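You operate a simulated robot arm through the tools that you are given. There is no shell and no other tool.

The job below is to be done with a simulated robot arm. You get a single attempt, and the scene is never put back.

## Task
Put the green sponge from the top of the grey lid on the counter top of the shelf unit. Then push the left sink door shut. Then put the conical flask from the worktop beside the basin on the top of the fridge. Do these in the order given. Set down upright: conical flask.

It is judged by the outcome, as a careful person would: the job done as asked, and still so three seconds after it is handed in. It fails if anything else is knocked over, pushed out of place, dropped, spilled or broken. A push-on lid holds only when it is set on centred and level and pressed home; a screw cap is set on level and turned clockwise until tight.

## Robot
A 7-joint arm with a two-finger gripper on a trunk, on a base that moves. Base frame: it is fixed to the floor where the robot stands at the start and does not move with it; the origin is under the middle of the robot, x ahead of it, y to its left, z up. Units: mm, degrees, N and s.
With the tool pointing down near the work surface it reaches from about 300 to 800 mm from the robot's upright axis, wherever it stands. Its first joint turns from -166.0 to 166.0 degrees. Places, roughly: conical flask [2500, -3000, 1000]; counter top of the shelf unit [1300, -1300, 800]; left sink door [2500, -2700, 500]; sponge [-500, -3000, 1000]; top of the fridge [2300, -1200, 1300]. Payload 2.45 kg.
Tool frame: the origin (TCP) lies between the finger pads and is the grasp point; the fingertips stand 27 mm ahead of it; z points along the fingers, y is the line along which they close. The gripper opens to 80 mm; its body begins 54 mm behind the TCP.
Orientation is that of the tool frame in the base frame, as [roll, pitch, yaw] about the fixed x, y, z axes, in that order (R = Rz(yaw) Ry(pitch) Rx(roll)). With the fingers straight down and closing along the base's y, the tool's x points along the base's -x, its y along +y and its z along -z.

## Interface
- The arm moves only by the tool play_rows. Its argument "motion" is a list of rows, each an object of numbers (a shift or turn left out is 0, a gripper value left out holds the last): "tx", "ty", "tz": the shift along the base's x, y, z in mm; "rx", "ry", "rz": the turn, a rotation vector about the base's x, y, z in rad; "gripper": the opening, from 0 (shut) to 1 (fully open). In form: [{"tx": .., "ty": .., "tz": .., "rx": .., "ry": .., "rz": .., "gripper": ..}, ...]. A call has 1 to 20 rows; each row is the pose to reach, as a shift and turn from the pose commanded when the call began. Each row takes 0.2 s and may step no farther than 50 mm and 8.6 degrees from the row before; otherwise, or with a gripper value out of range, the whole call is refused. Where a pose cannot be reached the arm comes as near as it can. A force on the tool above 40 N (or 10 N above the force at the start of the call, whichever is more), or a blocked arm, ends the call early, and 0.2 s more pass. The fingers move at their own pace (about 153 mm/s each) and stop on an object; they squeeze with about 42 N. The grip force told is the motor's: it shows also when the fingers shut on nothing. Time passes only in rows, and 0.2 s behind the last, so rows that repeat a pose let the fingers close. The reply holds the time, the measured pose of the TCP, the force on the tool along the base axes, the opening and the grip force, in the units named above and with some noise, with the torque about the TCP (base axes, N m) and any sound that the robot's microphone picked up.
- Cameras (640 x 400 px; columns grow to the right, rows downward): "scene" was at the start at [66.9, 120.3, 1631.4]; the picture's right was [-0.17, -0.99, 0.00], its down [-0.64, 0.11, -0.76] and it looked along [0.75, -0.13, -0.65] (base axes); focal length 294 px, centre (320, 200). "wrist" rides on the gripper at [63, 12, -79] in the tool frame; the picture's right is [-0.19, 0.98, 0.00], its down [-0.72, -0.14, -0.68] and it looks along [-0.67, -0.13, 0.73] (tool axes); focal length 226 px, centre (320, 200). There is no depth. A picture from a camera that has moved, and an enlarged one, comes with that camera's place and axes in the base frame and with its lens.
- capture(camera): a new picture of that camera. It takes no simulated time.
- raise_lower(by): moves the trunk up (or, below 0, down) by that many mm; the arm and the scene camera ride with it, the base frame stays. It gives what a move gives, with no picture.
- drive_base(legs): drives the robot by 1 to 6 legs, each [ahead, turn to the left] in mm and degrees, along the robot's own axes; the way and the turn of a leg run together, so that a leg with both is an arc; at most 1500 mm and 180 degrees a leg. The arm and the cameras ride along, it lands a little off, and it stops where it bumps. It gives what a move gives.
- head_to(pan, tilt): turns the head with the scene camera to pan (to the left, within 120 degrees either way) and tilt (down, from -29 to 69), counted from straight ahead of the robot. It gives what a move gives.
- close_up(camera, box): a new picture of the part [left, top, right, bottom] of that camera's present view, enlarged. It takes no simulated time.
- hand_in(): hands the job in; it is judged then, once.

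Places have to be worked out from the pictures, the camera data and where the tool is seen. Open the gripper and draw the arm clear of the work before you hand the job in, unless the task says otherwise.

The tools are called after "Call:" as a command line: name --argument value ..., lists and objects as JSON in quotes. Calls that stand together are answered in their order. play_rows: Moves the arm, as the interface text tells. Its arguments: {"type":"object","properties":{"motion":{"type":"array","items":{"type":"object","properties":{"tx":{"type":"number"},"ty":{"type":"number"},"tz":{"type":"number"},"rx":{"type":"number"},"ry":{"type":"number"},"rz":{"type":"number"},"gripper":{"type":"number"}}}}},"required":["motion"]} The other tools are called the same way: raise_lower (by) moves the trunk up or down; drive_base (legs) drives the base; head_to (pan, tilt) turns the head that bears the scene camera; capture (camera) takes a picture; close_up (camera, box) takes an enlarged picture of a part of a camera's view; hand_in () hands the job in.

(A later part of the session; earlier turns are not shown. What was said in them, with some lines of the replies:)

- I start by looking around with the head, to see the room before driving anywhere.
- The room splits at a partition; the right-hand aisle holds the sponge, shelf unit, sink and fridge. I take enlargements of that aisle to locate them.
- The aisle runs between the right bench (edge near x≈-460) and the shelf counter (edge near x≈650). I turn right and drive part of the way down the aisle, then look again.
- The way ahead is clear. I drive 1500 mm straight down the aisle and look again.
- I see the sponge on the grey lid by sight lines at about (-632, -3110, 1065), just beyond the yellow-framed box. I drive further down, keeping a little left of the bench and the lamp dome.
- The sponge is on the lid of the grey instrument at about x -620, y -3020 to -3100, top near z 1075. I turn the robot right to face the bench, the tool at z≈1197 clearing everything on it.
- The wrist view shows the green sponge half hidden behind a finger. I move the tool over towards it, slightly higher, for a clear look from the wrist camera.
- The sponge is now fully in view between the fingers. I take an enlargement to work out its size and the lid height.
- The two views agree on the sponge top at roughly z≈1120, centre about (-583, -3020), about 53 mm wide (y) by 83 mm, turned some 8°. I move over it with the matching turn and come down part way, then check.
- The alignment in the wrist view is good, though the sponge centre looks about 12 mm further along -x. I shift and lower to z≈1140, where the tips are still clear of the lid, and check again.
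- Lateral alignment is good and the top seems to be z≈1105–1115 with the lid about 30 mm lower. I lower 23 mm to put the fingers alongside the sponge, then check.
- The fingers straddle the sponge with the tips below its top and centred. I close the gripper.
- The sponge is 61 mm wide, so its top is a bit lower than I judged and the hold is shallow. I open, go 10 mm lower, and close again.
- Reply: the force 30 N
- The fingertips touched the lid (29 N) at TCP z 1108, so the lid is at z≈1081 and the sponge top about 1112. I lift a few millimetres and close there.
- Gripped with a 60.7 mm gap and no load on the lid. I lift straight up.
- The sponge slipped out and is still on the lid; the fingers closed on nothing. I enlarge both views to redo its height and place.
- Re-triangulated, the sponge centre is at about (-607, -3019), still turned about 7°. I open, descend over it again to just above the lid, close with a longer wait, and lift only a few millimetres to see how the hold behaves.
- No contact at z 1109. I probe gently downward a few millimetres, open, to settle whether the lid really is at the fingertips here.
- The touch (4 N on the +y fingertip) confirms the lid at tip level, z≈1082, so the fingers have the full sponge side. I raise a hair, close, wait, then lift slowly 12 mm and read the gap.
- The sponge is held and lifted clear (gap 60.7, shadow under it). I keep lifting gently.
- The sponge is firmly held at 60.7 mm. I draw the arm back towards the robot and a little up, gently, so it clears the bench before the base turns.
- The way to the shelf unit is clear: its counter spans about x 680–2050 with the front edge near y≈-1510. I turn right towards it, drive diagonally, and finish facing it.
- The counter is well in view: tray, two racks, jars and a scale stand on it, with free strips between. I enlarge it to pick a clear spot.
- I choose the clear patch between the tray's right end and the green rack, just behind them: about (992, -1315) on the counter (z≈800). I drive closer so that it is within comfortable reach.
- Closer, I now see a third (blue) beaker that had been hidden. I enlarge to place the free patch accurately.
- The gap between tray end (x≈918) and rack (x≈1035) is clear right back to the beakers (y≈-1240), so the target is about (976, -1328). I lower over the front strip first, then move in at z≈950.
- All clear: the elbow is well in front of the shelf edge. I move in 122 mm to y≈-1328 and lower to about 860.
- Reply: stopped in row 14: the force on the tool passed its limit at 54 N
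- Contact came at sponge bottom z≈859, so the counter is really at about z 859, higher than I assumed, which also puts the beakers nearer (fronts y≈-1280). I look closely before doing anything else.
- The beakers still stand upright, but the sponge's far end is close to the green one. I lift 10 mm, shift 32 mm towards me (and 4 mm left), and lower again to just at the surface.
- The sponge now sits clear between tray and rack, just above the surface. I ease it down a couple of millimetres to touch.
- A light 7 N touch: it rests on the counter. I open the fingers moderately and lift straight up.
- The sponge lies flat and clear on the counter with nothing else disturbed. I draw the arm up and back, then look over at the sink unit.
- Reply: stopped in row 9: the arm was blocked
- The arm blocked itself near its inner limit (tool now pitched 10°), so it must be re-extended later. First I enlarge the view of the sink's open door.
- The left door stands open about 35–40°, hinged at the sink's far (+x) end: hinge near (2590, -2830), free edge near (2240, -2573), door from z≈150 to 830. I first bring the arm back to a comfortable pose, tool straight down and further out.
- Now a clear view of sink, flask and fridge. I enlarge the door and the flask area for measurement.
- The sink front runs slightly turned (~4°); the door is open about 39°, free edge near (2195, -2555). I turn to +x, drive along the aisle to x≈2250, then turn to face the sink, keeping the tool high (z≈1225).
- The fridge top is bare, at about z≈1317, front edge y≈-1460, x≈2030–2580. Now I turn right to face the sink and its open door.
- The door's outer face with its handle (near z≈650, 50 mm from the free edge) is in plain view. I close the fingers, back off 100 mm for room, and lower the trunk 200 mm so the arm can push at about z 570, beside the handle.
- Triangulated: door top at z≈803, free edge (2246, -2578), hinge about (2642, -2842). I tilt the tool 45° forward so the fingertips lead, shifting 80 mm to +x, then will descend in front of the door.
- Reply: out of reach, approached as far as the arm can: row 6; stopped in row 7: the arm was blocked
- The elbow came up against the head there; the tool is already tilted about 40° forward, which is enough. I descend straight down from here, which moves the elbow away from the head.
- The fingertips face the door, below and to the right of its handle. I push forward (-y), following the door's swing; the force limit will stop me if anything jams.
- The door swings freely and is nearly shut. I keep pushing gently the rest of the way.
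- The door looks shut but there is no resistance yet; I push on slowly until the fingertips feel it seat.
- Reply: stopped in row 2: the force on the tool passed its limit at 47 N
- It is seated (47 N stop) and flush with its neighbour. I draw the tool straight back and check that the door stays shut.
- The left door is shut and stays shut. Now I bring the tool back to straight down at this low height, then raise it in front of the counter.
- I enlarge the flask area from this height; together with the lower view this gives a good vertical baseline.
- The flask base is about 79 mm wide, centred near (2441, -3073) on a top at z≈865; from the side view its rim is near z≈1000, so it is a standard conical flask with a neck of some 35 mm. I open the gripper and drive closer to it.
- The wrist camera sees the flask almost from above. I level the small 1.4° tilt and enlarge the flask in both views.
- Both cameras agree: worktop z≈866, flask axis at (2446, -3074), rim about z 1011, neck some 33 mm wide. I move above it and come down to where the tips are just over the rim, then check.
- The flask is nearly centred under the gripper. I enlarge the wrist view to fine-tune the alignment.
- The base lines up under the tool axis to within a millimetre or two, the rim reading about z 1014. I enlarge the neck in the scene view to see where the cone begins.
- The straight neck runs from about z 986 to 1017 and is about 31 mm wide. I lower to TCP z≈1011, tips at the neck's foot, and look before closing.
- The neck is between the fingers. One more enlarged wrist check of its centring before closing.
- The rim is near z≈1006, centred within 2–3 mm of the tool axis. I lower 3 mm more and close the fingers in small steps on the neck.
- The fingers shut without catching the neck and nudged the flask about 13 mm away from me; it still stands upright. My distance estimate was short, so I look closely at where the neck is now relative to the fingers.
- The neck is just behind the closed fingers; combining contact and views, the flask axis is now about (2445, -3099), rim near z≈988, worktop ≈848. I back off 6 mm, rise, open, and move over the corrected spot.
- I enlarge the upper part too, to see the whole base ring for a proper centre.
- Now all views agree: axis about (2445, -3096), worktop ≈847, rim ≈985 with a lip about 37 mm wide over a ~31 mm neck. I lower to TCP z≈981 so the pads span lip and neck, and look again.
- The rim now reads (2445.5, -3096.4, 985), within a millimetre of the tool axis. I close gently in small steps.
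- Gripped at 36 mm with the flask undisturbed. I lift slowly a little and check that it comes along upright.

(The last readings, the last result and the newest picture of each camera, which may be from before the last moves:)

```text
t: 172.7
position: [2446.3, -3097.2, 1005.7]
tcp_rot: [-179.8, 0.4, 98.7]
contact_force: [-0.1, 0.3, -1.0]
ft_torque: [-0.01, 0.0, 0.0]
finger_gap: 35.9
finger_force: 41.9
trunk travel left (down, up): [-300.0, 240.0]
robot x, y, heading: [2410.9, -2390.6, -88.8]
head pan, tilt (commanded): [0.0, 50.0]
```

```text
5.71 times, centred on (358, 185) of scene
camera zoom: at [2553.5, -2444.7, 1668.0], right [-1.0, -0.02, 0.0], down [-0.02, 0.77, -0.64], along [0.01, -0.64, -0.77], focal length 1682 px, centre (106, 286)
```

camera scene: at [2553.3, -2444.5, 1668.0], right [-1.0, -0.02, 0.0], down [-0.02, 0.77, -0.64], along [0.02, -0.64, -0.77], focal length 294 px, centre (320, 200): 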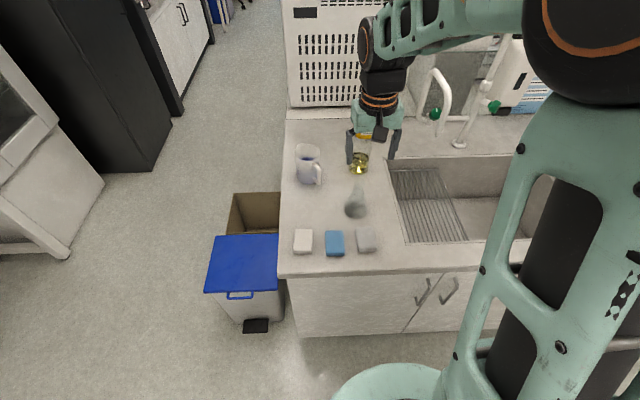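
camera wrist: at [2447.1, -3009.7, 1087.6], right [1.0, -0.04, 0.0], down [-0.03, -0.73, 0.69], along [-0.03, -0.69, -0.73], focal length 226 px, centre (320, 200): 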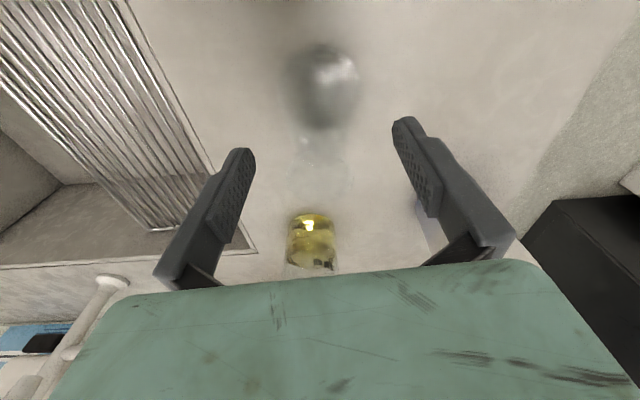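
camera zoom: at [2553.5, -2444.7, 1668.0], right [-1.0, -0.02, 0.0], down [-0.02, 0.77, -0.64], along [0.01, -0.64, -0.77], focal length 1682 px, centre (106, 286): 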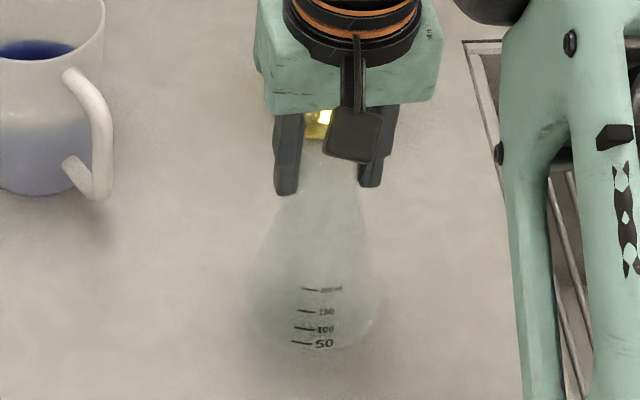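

The flask hangs upright in the grip (gap 35.9) and clear of the worktop. I continue lifting steadily.

Call:
play_rows --motion '[{"tz": 3}, {"tz": 8}, {"tz": 15}, {"tz": 23}, {"tz": 32}, {"tz": 42}, {"tz": 53}, {"tz": 65}, {"tz": 77}, {"tz": 89}, {"tz": 101}, {"tz": 113}, {"tz": 125}, {"tz": 137}, {"tz": 149}, {"tz": 160}, {"tz": 169}, {"tz": 176}, {"tz": 180}]'

Call:
capture --camera "scene"

Call:
capture --camera "wrist"

```text
t: 176.7
position: [2444.8, -3097.0, 1186.1]
tcp_rot: [180.0, 0.3, 98.6]
contact_force: [0.0, 0.0, -0.6]
ft_torque: [0.03, -0.02, 0.04]
finger_gap: 35.9
finger_force: 42.3
trunk travel left (down, up): [-300.0, 240.0]
robot x, y, heading: [2411.6, -2391.9, -88.9]
head pan, tilt (commanded): [0.0, 50.0]
```

```text
taken
camera scene: at [2553.5, -2444.6, 1668.0], right [-1.0, -0.02, 0.0], down [-0.02, 0.77, -0.64], along [0.01, -0.64, -0.77], focal length 294 px, centre (320, 200)
```

scene: 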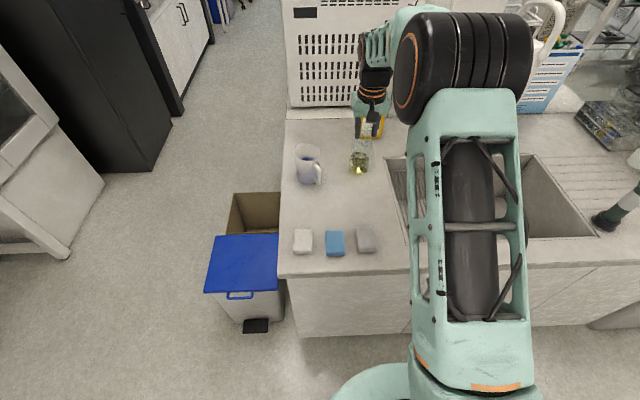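

```text
taken
camera wrist: at [2447.7, -3032.3, 1264.6], right [1.0, -0.04, 0.0], down [-0.03, -0.73, 0.69], along [-0.03, -0.69, -0.73], focal length 226 px, centre (320, 200)
```

wrist: 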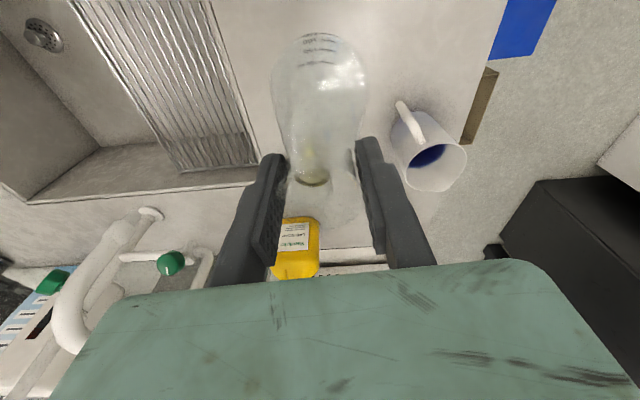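

The flask is held well. I bring it back from over the worktop and a bit higher, before raising the trunk.

Call:
play_rows --motion '[{"ty": 3, "tz": 4}, {"ty": 8, "tz": 9}, {"ty": 15, "tz": 15}, {"ty": 24, "tz": 22}, {"ty": 34, "tz": 29}, {"ty": 44, "tz": 36}, {"ty": 54, "tz": 43}, {"ty": 64, "tz": 50}, {"ty": 74, "tz": 57}, {"ty": 84, "tz": 64}, {"ty": 94, "tz": 71}, {"ty": 104, "tz": 77}, {"ty": 114, "tz": 82}, {"ty": 124, "tz": 86}, {"ty": 132, "tz": 88}, {"ty": 137, "tz": 90}, {"ty": 140, "tz": 90}]'

Call:
raise_lower --by 235

Call:
capture --camera "wrist"

```text
t: 180.3
position: [2444.3, -2954.6, 1275.4]
tcp_rot: [-179.8, 0.4, 98.7]
contact_force: [1.3, 0.5, -0.3]
ft_torque: [-0.02, 0.0, 0.03]
finger_gap: 35.8
finger_force: 42.0
trunk travel left (down, up): [-300.0, 240.0]
robot x, y, heading: [2412.5, -2394.6, -88.9]
head pan, tilt (commanded): [0.0, 50.0]
```

```text
t: 182.8
position: [2446.0, -2956.4, 1509.8]
tcp_rot: [-179.9, 0.3, 98.7]
contact_force: [0.0, -0.5, -2.0]
ft_torque: [0.02, -0.01, -0.02]
finger_gap: 35.8
finger_force: 42.0
trunk travel left (down, up): [-535.0, 5.0]
robot x, y, heading: [2412.2, -2390.5, -88.7]
head pan, tilt (commanded): [0.0, 50.0]
```

```text
taken
camera wrist: at [2447.9, -2891.4, 1588.4], right [1.0, -0.04, 0.0], down [-0.03, -0.73, 0.69], along [-0.03, -0.69, -0.73], focal length 226 px, centre (320, 200)
```

wrist: 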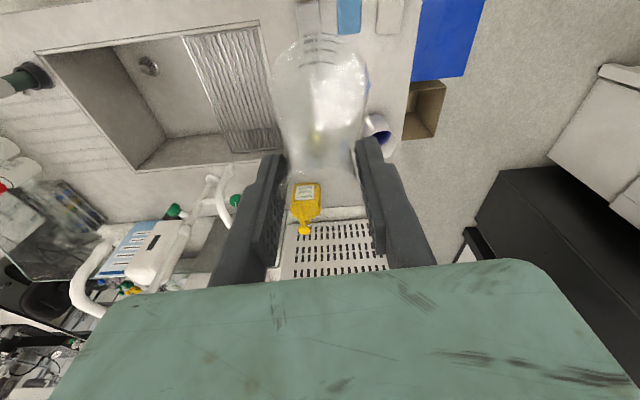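

The flask's base is now about z 1377, above the fridge top (≈1317). I back away from the sink, checking before turning round.

Call:
drive_base --legs '[[-330, 0]]'

Call:
drive_base --legs '[[0, 90]]'

Call:
capture --camera "wrist"

Call:
head_to --pan 70 --tilt 35

Call:
capture --camera "scene"

```text
t: 184.9
position: [2436.9, -2627.0, 1511.9]
tcp_rot: [-179.9, 0.4, 98.6]
contact_force: [1.1, 1.1, -1.2]
ft_torque: [-0.04, 0.0, 0.02]
finger_gap: 35.9
finger_force: 42.1
trunk travel left (down, up): [-535.0, 5.0]
robot x, y, heading: [2406.4, -2064.4, -88.9]
head pan, tilt (commanded): [0.0, 50.0]
```

```text
t: 189.3
position: [2970.3, -2027.6, 1509.8]
tcp_rot: [-179.8, 0.4, -171.1]
contact_force: [-0.1, -0.3, -1.1]
ft_torque: [-0.01, 0.0, 0.0]
finger_gap: 35.9
finger_force: 41.9
trunk travel left (down, up): [-535.0, 5.0]
robot x, y, heading: [2403.9, -2063.6, 1.8]
head pan, tilt (commanded): [0.0, 50.0]
```

```text
taken
camera wrist: at [2905.7, -2025.2, 1588.7], right [0.04, 1.0, 0.0], down [0.73, -0.03, 0.69], along [0.69, -0.03, -0.73], focal length 226 px, centre (320, 200)
```

wrist: 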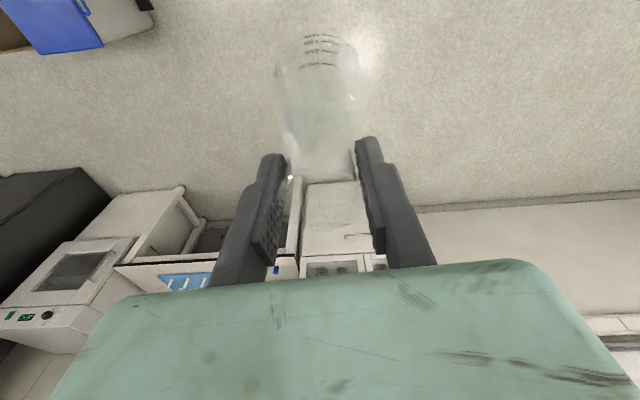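

```text
t: 190.7
position: [2971.2, -2026.7, 1509.7]
tcp_rot: [-179.8, 0.4, -171.0]
contact_force: [-0.8, 0.3, -1.1]
ft_torque: [0.0, 0.02, 0.0]
finger_gap: 35.8
finger_force: 41.8
trunk travel left (down, up): [-535.0, 5.0]
robot x, y, heading: [2402.5, -2065.3, 1.4]
head pan, tilt (commanded): [70.0, 35.0]
```

```text
taken
camera scene: at [2409.6, -1840.1, 1924.7], right [0.95, -0.32, 0.0], down [-0.18, -0.54, -0.82], along [0.26, 0.78, -0.57], focal length 294 px, centre (320, 200)
```

scene: 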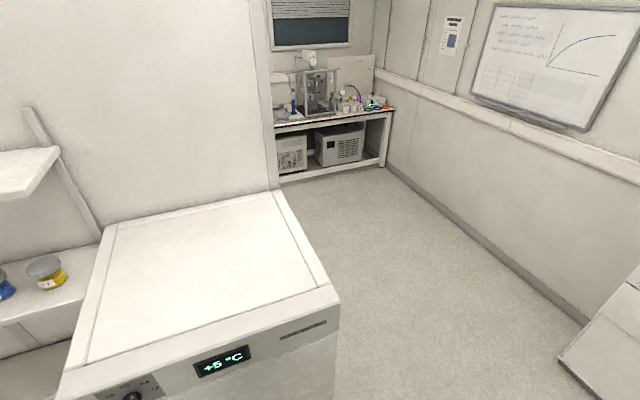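

The flask rides well. The fridge top is clear all over. I turn the remaining 88° to face the fridge; the flask's base (z≈1377) passes above its edge.

Call:
drive_base --legs '[[0, 88.5]]'

Call:
head_to --pan 0 --tilt 45

Call:
capture --camera "scene"

Call:
capture --camera "wrist"

```text
t: 194.9
position: [2398.8, -1496.3, 1509.6]
tcp_rot: [-179.9, 0.4, -83.9]
contact_force: [0.2, -0.1, -1.0]
ft_torque: [0.0, -0.01, 0.03]
finger_gap: 36.0
finger_force: 42.1
trunk travel left (down, up): [-535.0, 5.0]
robot x, y, heading: [2407.9, -2058.9, 88.8]
head pan, tilt (commanded): [70.0, 35.0]
```

```text
t: 196.3
position: [2398.1, -1495.9, 1510.3]
tcp_rot: [-179.9, 0.4, -83.9]
contact_force: [0.1, -0.2, -0.5]
ft_torque: [0.0, -0.01, -0.02]
finger_gap: 36.1
finger_force: 42.2
trunk travel left (down, up): [-535.0, 5.0]
robot x, y, heading: [2404.6, -2058.8, 88.8]
head pan, tilt (commanded): [0.0, 45.0]
```

```text
taken
camera scene: at [2266.4, -1998.0, 1909.9], right [1.0, -0.02, 0.0], down [-0.01, -0.71, -0.71], along [0.01, 0.71, -0.71], focal length 294 px, centre (320, 200)
```

scene: 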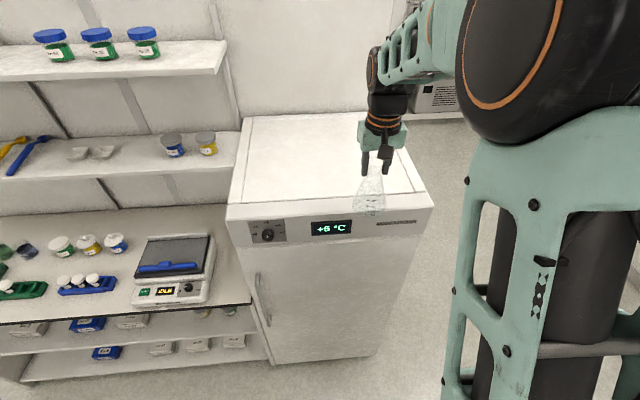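

```text
taken
camera wrist: at [2392.2, -1561.1, 1588.7], right [-1.0, 0.09, 0.0], down [0.06, 0.72, 0.69], along [0.06, 0.68, -0.73], focal length 226 px, centre (320, 200)
```

wrist: 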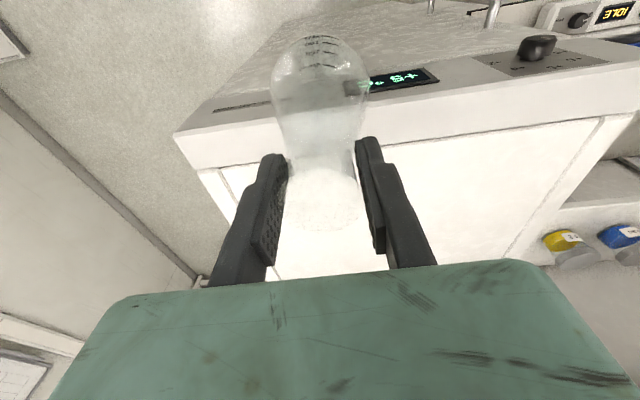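

The flask hangs in front of and above the fridge's front edge. I enlarge the scene to measure the fridge top's edges.

Call:
close_up --camera "scene" --box '[210, 95, 450, 245]'

Call:
close_up --camera "scene" --box '[335, 130, 415, 220]'

```text
2.67 times, centred on (330, 170) of scene
camera zoom: at [2266.4, -1998.0, 1909.9], right [1.0, -0.02, 0.0], down [-0.01, -0.71, -0.71], along [0.01, 0.71, -0.71], focal length 785 px, centre (293, 280)
```

zoom: 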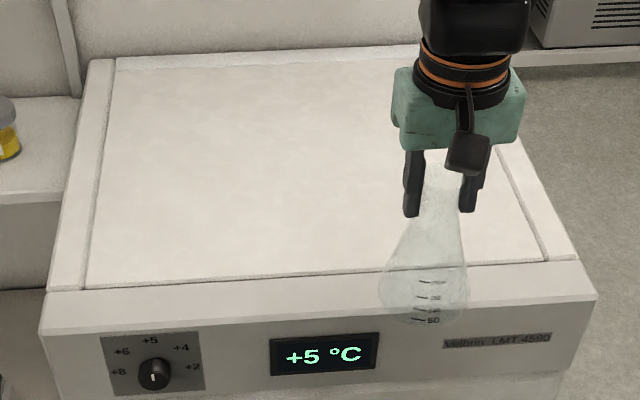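

```text
4.44 times, centred on (375, 175) of scene
camera zoom: at [2266.4, -1998.0, 1909.9], right [1.0, -0.02, 0.0], down [-0.01, -0.71, -0.71], along [0.01, 0.71, -0.71], focal length 1308 px, centre (76, 311)
```

zoom: 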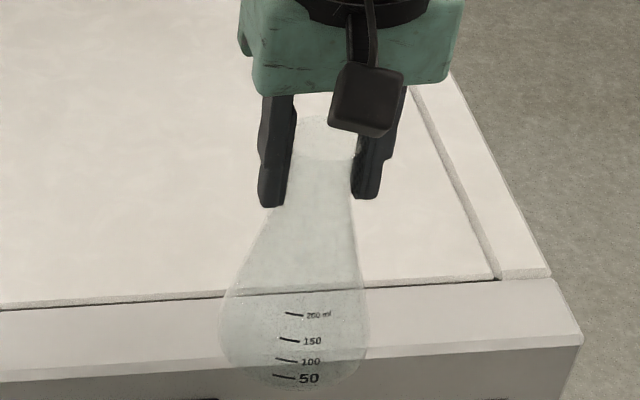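

The main top panel spans about x 2055–2560, y -1390 to -920 (z≈1305). I will set the flask at about (2400, -1285); first I drive 110 mm closer.

Call:
drive_base --legs '[[110, 0]]'

Call:
play_rows --motion '[{"ty": 3}, {"ty": 8}, {"ty": 15}, {"ty": 23}, {"ty": 32}, {"ty": 42}, {"ty": 52}, {"ty": 62}, {"ty": 72}, {"ty": 82}, {"ty": 90}, {"ty": 96}, {"ty": 100}, {"ty": 100}]'

Call:
capture --camera "scene"

Call:
capture --camera "wrist"

```text
t: 197.5
position: [2400.6, -1385.4, 1510.2]
tcp_rot: [-180.0, 0.4, -83.7]
contact_force: [-0.7, 0.2, -2.5]
ft_torque: [-0.04, 0.0, -0.02]
finger_gap: 36.3
finger_force: 42.4
trunk travel left (down, up): [-535.0, 5.0]
robot x, y, heading: [2411.4, -1954.0, 88.8]
head pan, tilt (commanded): [0.0, 45.0]
```

```text
t: 200.5
position: [2399.7, -1286.0, 1510.3]
tcp_rot: [180.0, 0.4, -83.9]
contact_force: [-0.5, 0.4, -0.7]
ft_torque: [0.04, -0.01, 0.01]
finger_gap: 36.0
finger_force: 42.0
trunk travel left (down, up): [-535.0, 5.0]
robot x, y, heading: [2408.2, -1954.1, 88.9]
head pan, tilt (commanded): [0.0, 45.0]
```

```text
taken
camera scene: at [2268.8, -1888.9, 1909.9], right [1.0, -0.02, 0.0], down [-0.01, -0.71, -0.71], along [0.01, 0.71, -0.71], focal length 294 px, centre (320, 200)
```

scene: 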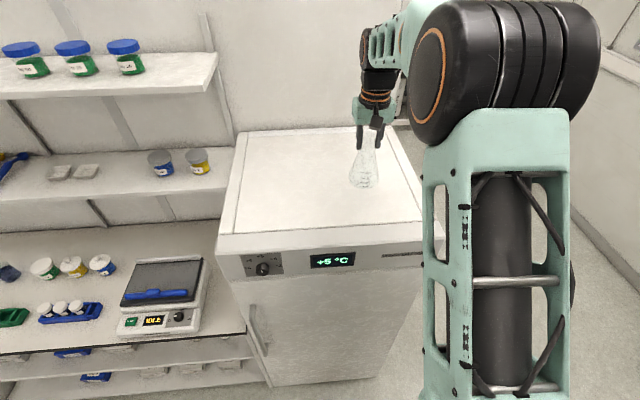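

```text
taken
camera wrist: at [2394.0, -1351.8, 1588.7], right [-1.0, 0.09, 0.0], down [0.06, 0.72, 0.69], along [0.06, 0.68, -0.73], focal length 226 px, centre (320, 200)
```

wrist: 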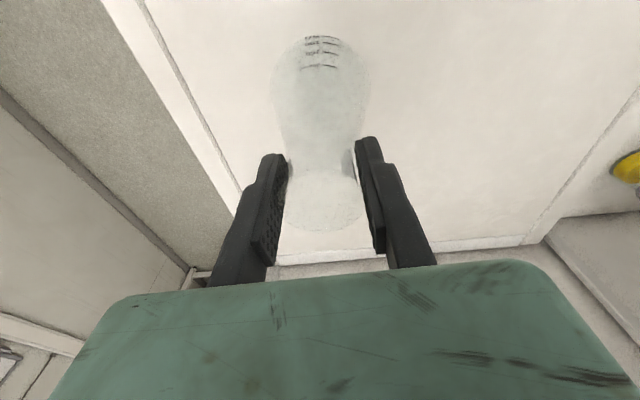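

The flask is over the middle of the fridge top. I lower to about 25 mm above the expected contact height and look at the remaining gap.

Call:
play_rows --motion '[{"tz": -3}, {"tz": -8}, {"tz": -14}, {"tz": -21}, {"tz": -28}, {"tz": -35}, {"tz": -40}, {"tz": -43}, {"tz": -43}]'

Call:
close_up --camera "scene" --box '[210, 95, 450, 245]'

Call:
close_up --camera "scene" --box '[330, 110, 410, 210]'

```text
t: 202.5
position: [2398.9, -1285.2, 1467.9]
tcp_rot: [-180.0, 0.4, -83.8]
contact_force: [0.6, -0.3, 0.1]
ft_torque: [0.01, 0.04, -0.01]
finger_gap: 36.1
finger_force: 42.1
trunk travel left (down, up): [-535.0, 5.0]
robot x, y, heading: [2408.5, -1956.3, 88.9]
head pan, tilt (commanded): [0.0, 45.0]
```

```text
2.67 times, centred on (330, 170) of scene
camera zoom: at [2268.8, -1888.7, 1909.9], right [1.0, -0.02, 0.0], down [-0.01, -0.71, -0.71], along [0.01, 0.71, -0.71], focal length 785 px, centre (293, 280)
```

zoom: 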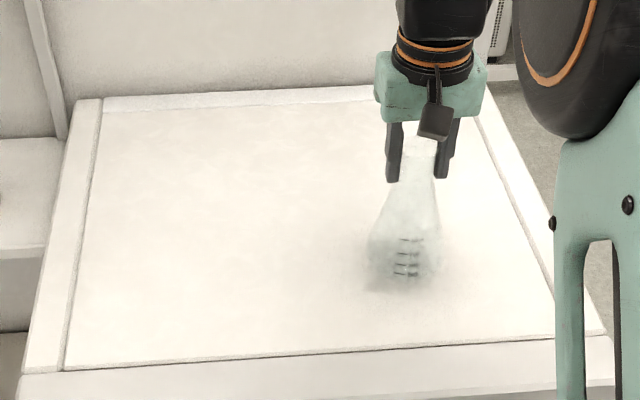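

```text
4.00 times, centred on (370, 160) of scene
camera zoom: at [2268.8, -1888.7, 1909.9], right [1.0, -0.02, 0.0], down [-0.01, -0.71, -0.71], along [0.01, 0.71, -0.71], focal length 1177 px, centre (120, 360)
```

zoom: 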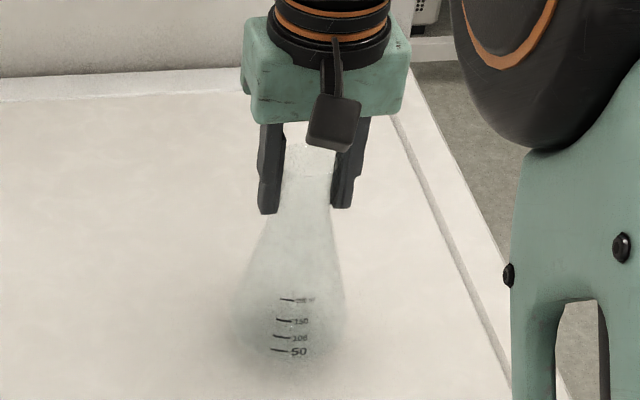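

By triangulation the fridge top is at z≈1304, so contact is expected near TCP z 1437. I lower to 1447, then go in small steps.

Call:
play_rows --motion '[{"tz": -3}, {"tz": -7}, {"tz": -11}, {"tz": -15}, {"tz": -18}, {"tz": -21}, {"tz": -21}]'

Call:
close_up --camera "scene" --box '[330, 110, 410, 210]'

```text
t: 204.1
position: [2401.4, -1286.2, 1450.2]
tcp_rot: [-179.9, 0.7, -83.8]
contact_force: [-0.1, 1.8, 20.3]
ft_torque: [-0.28, 0.03, -0.01]
finger_gap: 36.0
finger_force: 42.2
trunk travel left (down, up): [-535.0, 5.0]
robot x, y, heading: [2408.9, -1949.0, 88.8]
head pan, tilt (commanded): [0.0, 45.0]
```

```text
4.00 times, centred on (370, 160) of scene
camera zoom: at [2268.9, -1890.4, 1910.2], right [1.0, -0.02, 0.0], down [-0.01, -0.71, -0.71], along [0.01, 0.71, -0.71], focal length 1177 px, centre (120, 360)
```

zoom: 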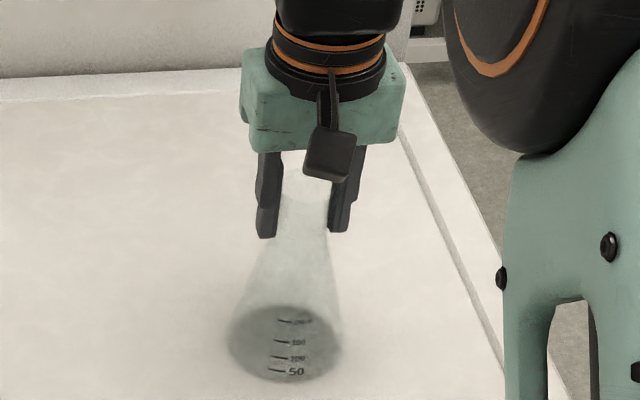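

It touched (20 N) at TCP z 1450, so the top is at about z 1317. I ease up 2 mm to take off the load and read the force again.

Call:
play_rows --motion '[{"tz": 1}, {"tz": 2}, {"tz": 2}]'

Call:
close_up --camera "wrist" --box '[220, 20, 420, 260]'

Call:
close_up --camera "scene" --box '[330, 130, 410, 210]'

```text
t: 204.9
position: [2400.4, -1286.2, 1448.8]
tcp_rot: [-180.0, 0.4, -83.8]
contact_force: [0.5, 4.7, 17.1]
ft_torque: [0.42, 0.07, 0.01]
finger_gap: 36.0
finger_force: 42.3
trunk travel left (down, up): [-535.0, 5.0]
robot x, y, heading: [2404.7, -1957.4, 89.1]
head pan, tilt (commanded): [0.0, 45.0]
```

```text
1.67 times, centred on (320, 140) of wrist
camera zoom: at [2394.4, -1352.0, 1526.9], right [-1.0, 0.09, 0.0], down [0.06, 0.72, 0.69], along [0.06, 0.68, -0.73], focal length 377 px, centre (320, 300)
```

zoom: 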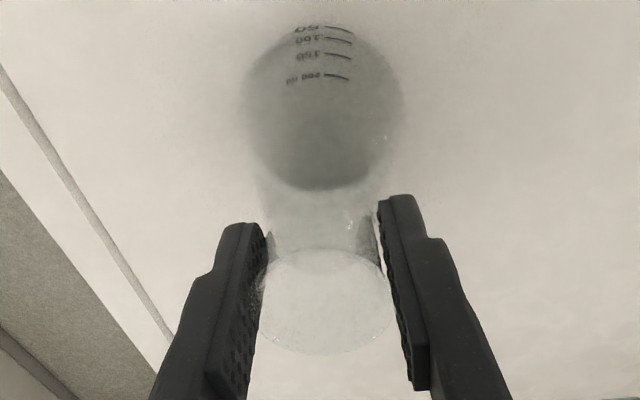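

```text
5.00 times, centred on (370, 170) of scene
camera zoom: at [2268.9, -1889.5, 1909.9], right [1.0, -0.02, 0.0], down [-0.01, -0.71, -0.71], along [0.01, 0.71, -0.71], focal length 1472 px, centre (70, 350)
```

zoom: 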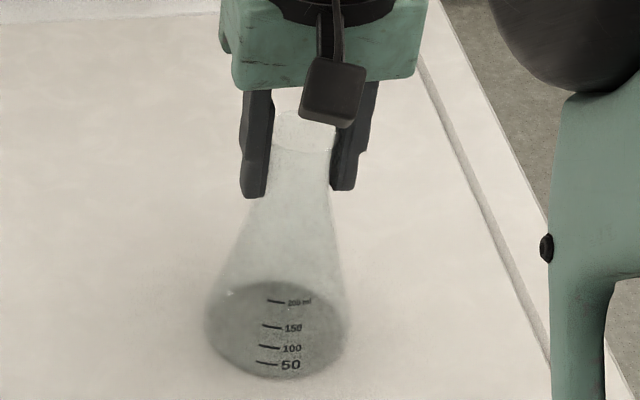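

Still 17 N on the base. I ease up in another small step.

Call:
play_rows --motion '[{"tz": 0.8}, {"tz": 1.5}, {"tz": 1.5}]'

```text
t: 205.7
position: [2400.3, -1288.3, 1449.2]
tcp_rot: [179.9, 0.3, -83.8]
contact_force: [-0.6, 1.2, 3.7]
ft_torque: [0.38, 0.16, 0.03]
finger_gap: 36.0
finger_force: 41.9
trunk travel left (down, up): [-535.0, 5.0]
robot x, y, heading: [2409.5, -1951.9, 88.9]
head pan, tilt (commanded): [0.0, 45.0]
```

Only 3.7 N now: the flask stands on the fridge top. I open the fingers in small steps.

Call:
play_rows --motion '[{"gripper": 0.46}, {"gripper": 0.47}, {"gripper": 0.49}, {"gripper": 0.52}, {"gripper": 0.56}, {"gripper": 0.62}, {"gripper": 0.7}, {"gripper": 0.8}, {"gripper": 0.9}, {"gripper": 0.9}]'

Call:
close_up --camera "wrist" --box '[220, 20, 420, 260]'

Call:
close_up --camera "scene" --box '[330, 130, 410, 210]'

```text
t: 207.9
position: [2399.9, -1287.0, 1449.3]
tcp_rot: [179.9, 0.4, -83.8]
contact_force: [-0.4, -0.1, 0.8]
ft_torque: [-0.04, 0.02, 0.06]
finger_gap: 72.1
finger_force: 0.0
trunk travel left (down, up): [-535.0, 5.0]
robot x, y, heading: [2409.4, -1951.2, 88.8]
head pan, tilt (commanded): [0.0, 45.0]
```

```text
1.67 times, centred on (320, 140) of wrist
camera zoom: at [2394.8, -1351.7, 1527.7], right [-1.0, 0.09, 0.0], down [0.06, 0.72, 0.69], along [0.06, 0.68, -0.73], focal length 377 px, centre (320, 300)
```

zoom: 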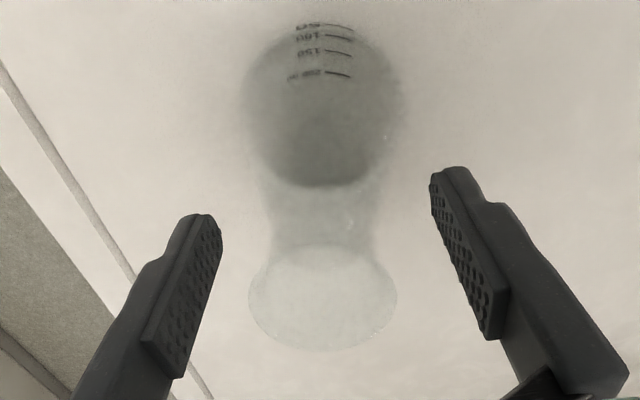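

```text
5.00 times, centred on (370, 170) of scene
camera zoom: at [2268.8, -1888.7, 1909.9], right [1.0, -0.02, 0.0], down [-0.01, -0.71, -0.71], along [0.01, 0.71, -0.71], focal length 1472 px, centre (70, 350)
```

zoom: 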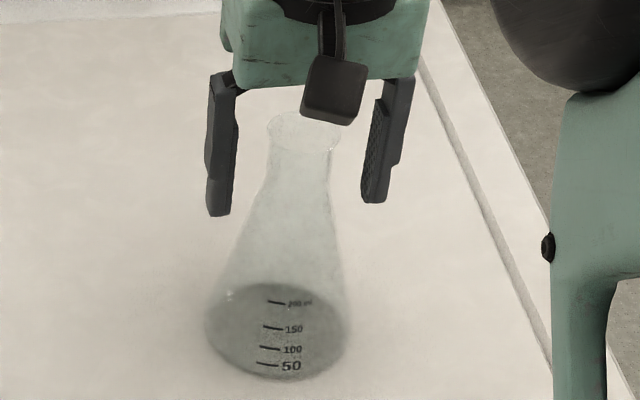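

The flask stands upright and free. I raise the open gripper straight up off the neck, then draw back.

Call:
play_rows --motion '[{"tz": 5}, {"tz": 15}, {"tz": 28}, {"tz": 43}, {"tz": 58}, {"tz": 72}, {"tz": 84}, {"tz": 92}, {"tz": 95}]'

Call:
capture --camera "wrist"

Call:
close_up --camera "scene" --box '[330, 130, 410, 210]'

```text
t: 209.9
position: [2400.8, -1284.7, 1545.4]
tcp_rot: [180.0, 0.4, -83.8]
contact_force: [0.2, -0.1, -0.1]
ft_torque: [0.0, -0.01, 0.01]
finger_gap: 71.8
finger_force: 0.2
trunk travel left (down, up): [-535.0, 5.0]
robot x, y, heading: [2409.5, -1956.0, 88.6]
head pan, tilt (commanded): [0.0, 45.0]
```

```text
taken
camera wrist: at [2394.0, -1351.9, 1622.5], right [-1.0, 0.09, 0.0], down [0.06, 0.72, 0.69], along [0.06, 0.68, -0.73], focal length 226 px, centre (320, 200)
```

wrist: 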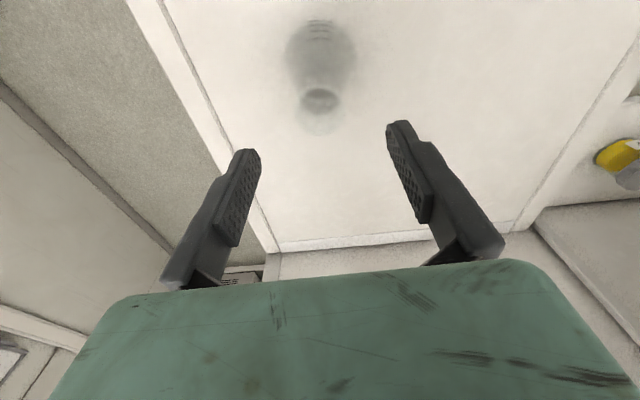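

```text
5.00 times, centred on (370, 170) of scene
camera zoom: at [2268.8, -1888.8, 1909.9], right [1.0, -0.02, 0.0], down [-0.01, -0.71, -0.71], along [0.01, 0.71, -0.71], focal length 1472 px, centre (70, 350)
```

zoom: 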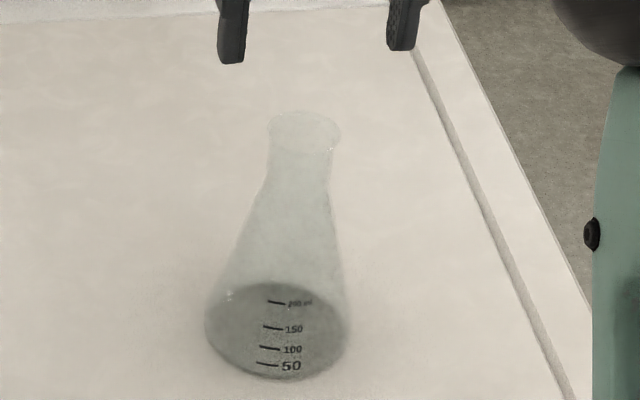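

The flask stands upright on the fridge top and the gripper is well above it. I back the robot away and take a last look at flask, sponge and door.

Call:
drive_base --legs '[[-220, 0]]'

Call:
capture --camera "scene"

Call:
head_to --pan 55 --tilt 35

Call:
capture --camera "scene"

Call:
head_to --pan 118 --tilt 50

Call:
capture --camera "scene"

```text
t: 211.6
position: [2395.4, -1508.9, 1545.0]
tcp_rot: [-179.9, 0.4, -83.9]
contact_force: [-0.6, -0.8, 0.0]
ft_torque: [0.02, 0.0, 0.02]
finger_gap: 71.9
finger_force: 0.0
trunk travel left (down, up): [-535.0, 5.0]
robot x, y, heading: [2403.5, -2177.5, 88.8]
head pan, tilt (commanded): [0.0, 45.0]
```

```text
taken
camera scene: at [2264.1, -2111.6, 1909.9], right [1.0, -0.02, 0.0], down [-0.02, -0.71, -0.71], along [0.02, 0.71, -0.71], focal length 294 px, centre (320, 200)
```

scene: 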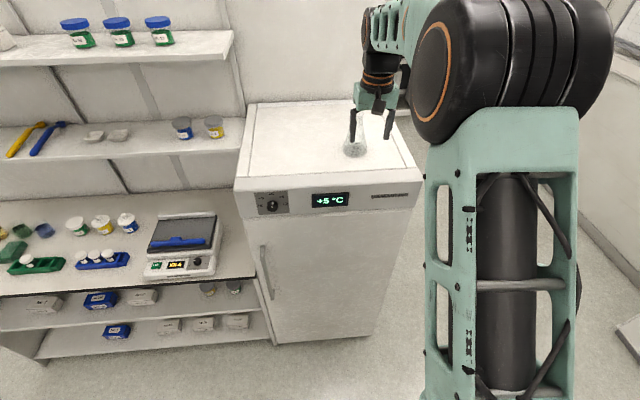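

```text
t: 212.8
position: [2397.0, -1508.1, 1544.8]
tcp_rot: [180.0, 0.4, -83.9]
contact_force: [-0.8, -0.1, 0.0]
ft_torque: [0.02, 0.0, -0.02]
finger_gap: 71.7
finger_force: 0.0
trunk travel left (down, up): [-535.0, 5.0]
robot x, y, heading: [2404.9, -2173.6, 88.9]
head pan, tilt (commanded): [55.0, 35.0]
```

```text
taken
camera scene: at [2191.4, -2138.9, 1924.7], right [0.59, 0.81, 0.0], down [0.46, -0.34, -0.82], along [-0.66, 0.48, -0.57], focal length 294 px, centre (320, 200)
```

scene: 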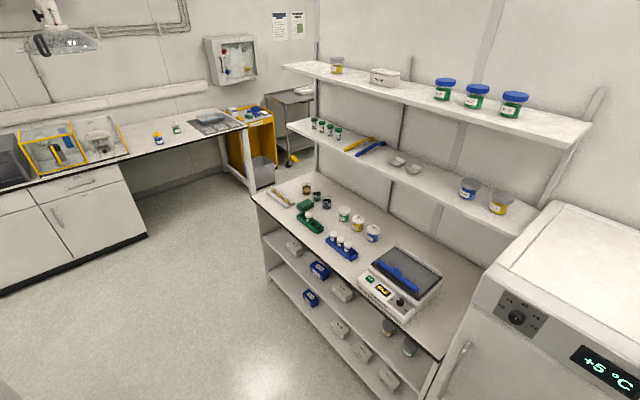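

```text
t: 214.2
position: [2396.1, -1508.0, 1543.6]
tcp_rot: [180.0, 0.4, -83.9]
contact_force: [-0.5, -0.2, -0.8]
ft_torque: [0.01, -0.05, 0.01]
finger_gap: 71.7
finger_force: 0.0
trunk travel left (down, up): [-535.0, 5.0]
robot x, y, heading: [2405.2, -2174.7, 88.8]
head pan, tilt (commanded): [118.0, 50.0]
```

```text
taken
camera scene: at [2193.6, -2225.9, 1903.0], right [-0.45, 0.89, 0.0], down [0.68, 0.34, -0.64], along [-0.57, -0.29, -0.77], focal length 294 px, centre (320, 200)
```

scene: 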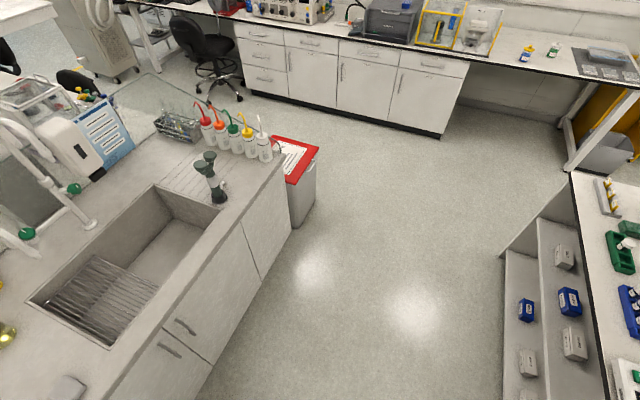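

The flask and the rest look undisturbed. I check the sponge in an enlargement, and the left door from the other side.

Call:
head_to --pan 60 --tilt 40

Call:
close_up --camera "scene" --box '[240, 120, 440, 260]'

Call:
head_to --pan -118 --tilt 55

Call:
capture --camera "scene"

```text
t: 215.4
position: [2396.2, -1507.7, 1544.9]
tcp_rot: [-180.0, 0.4, -83.8]
contact_force: [0.2, 0.3, 0.4]
ft_torque: [0.01, 0.01, 0.01]
finger_gap: 71.9
finger_force: 0.0
trunk travel left (down, up): [-535.0, 5.0]
robot x, y, heading: [2405.6, -2173.2, 88.7]
head pan, tilt (commanded): [60.0, 40.0]
```

```text
2.86 times, centred on (340, 190) of scene
camera zoom: at [2189.7, -2147.2, 1917.1], right [0.52, 0.86, 0.0], down [0.55, -0.33, -0.77], along [-0.66, 0.4, -0.64], focal length 841 px, centre (263, 229)
```

zoom: 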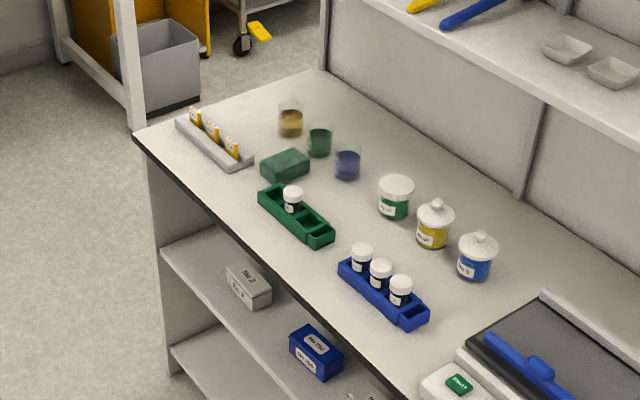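

```text
t: 218.1
position: [2396.1, -1508.1, 1544.0]
tcp_rot: [179.9, 0.5, -84.0]
contact_force: [-0.6, 0.6, -0.5]
ft_torque: [0.0, -0.02, 0.0]
finger_gap: 71.9
finger_force: 0.1
trunk travel left (down, up): [-535.0, 5.0]
robot x, y, heading: [2403.9, -2181.5, 88.8]
head pan, tilt (commanded): [-118.0, 55.0]
```

```text
taken
camera scene: at [2325.3, -2226.5, 1896.5], right [-0.49, -0.87, 0.0], down [-0.71, 0.4, -0.57], along [0.5, -0.28, -0.82], focal length 294 px, centre (320, 200)
```

scene: 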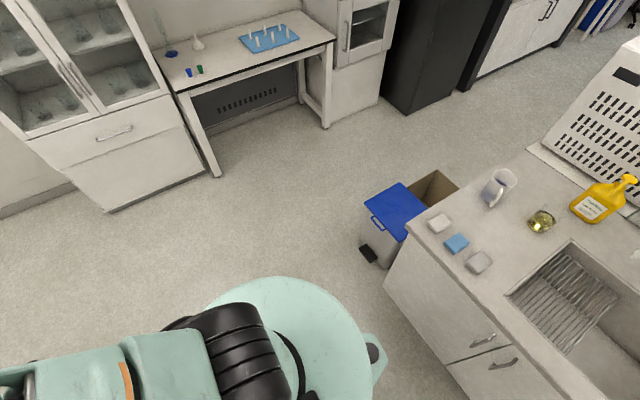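

The sponge rests on the shelf counter, the left sink door is shut flush, and the flask stands upright on the fridge with the open gripper well clear. I hand the job in.

Call:
hand_in

```text
The job is handed in.
```

I finished all three steps in the order you gave and handed the job in. I haven't seen a verdict.

- **Sponge:** it lies flat on the counter top of the shelf unit, between the tray of vials and the green rack. My first grip slipped and left it on the lid; the second held.
- **Left sink door:** I pushed it until it seated, and it is flush with the door beside it. It was still shut in my last look.
- **Conical flask:** it stands upright on the top of the fridge, about 150 mm back from the front edge. My first attempt to grip it missed the neck and slid it about 13 mm along the worktop without tipping it.

Before handing in I looked over the shelf unit, sink and fridge, and nothing else had been moved or knocked over. The gripper is open and the arm is clear of the flask.
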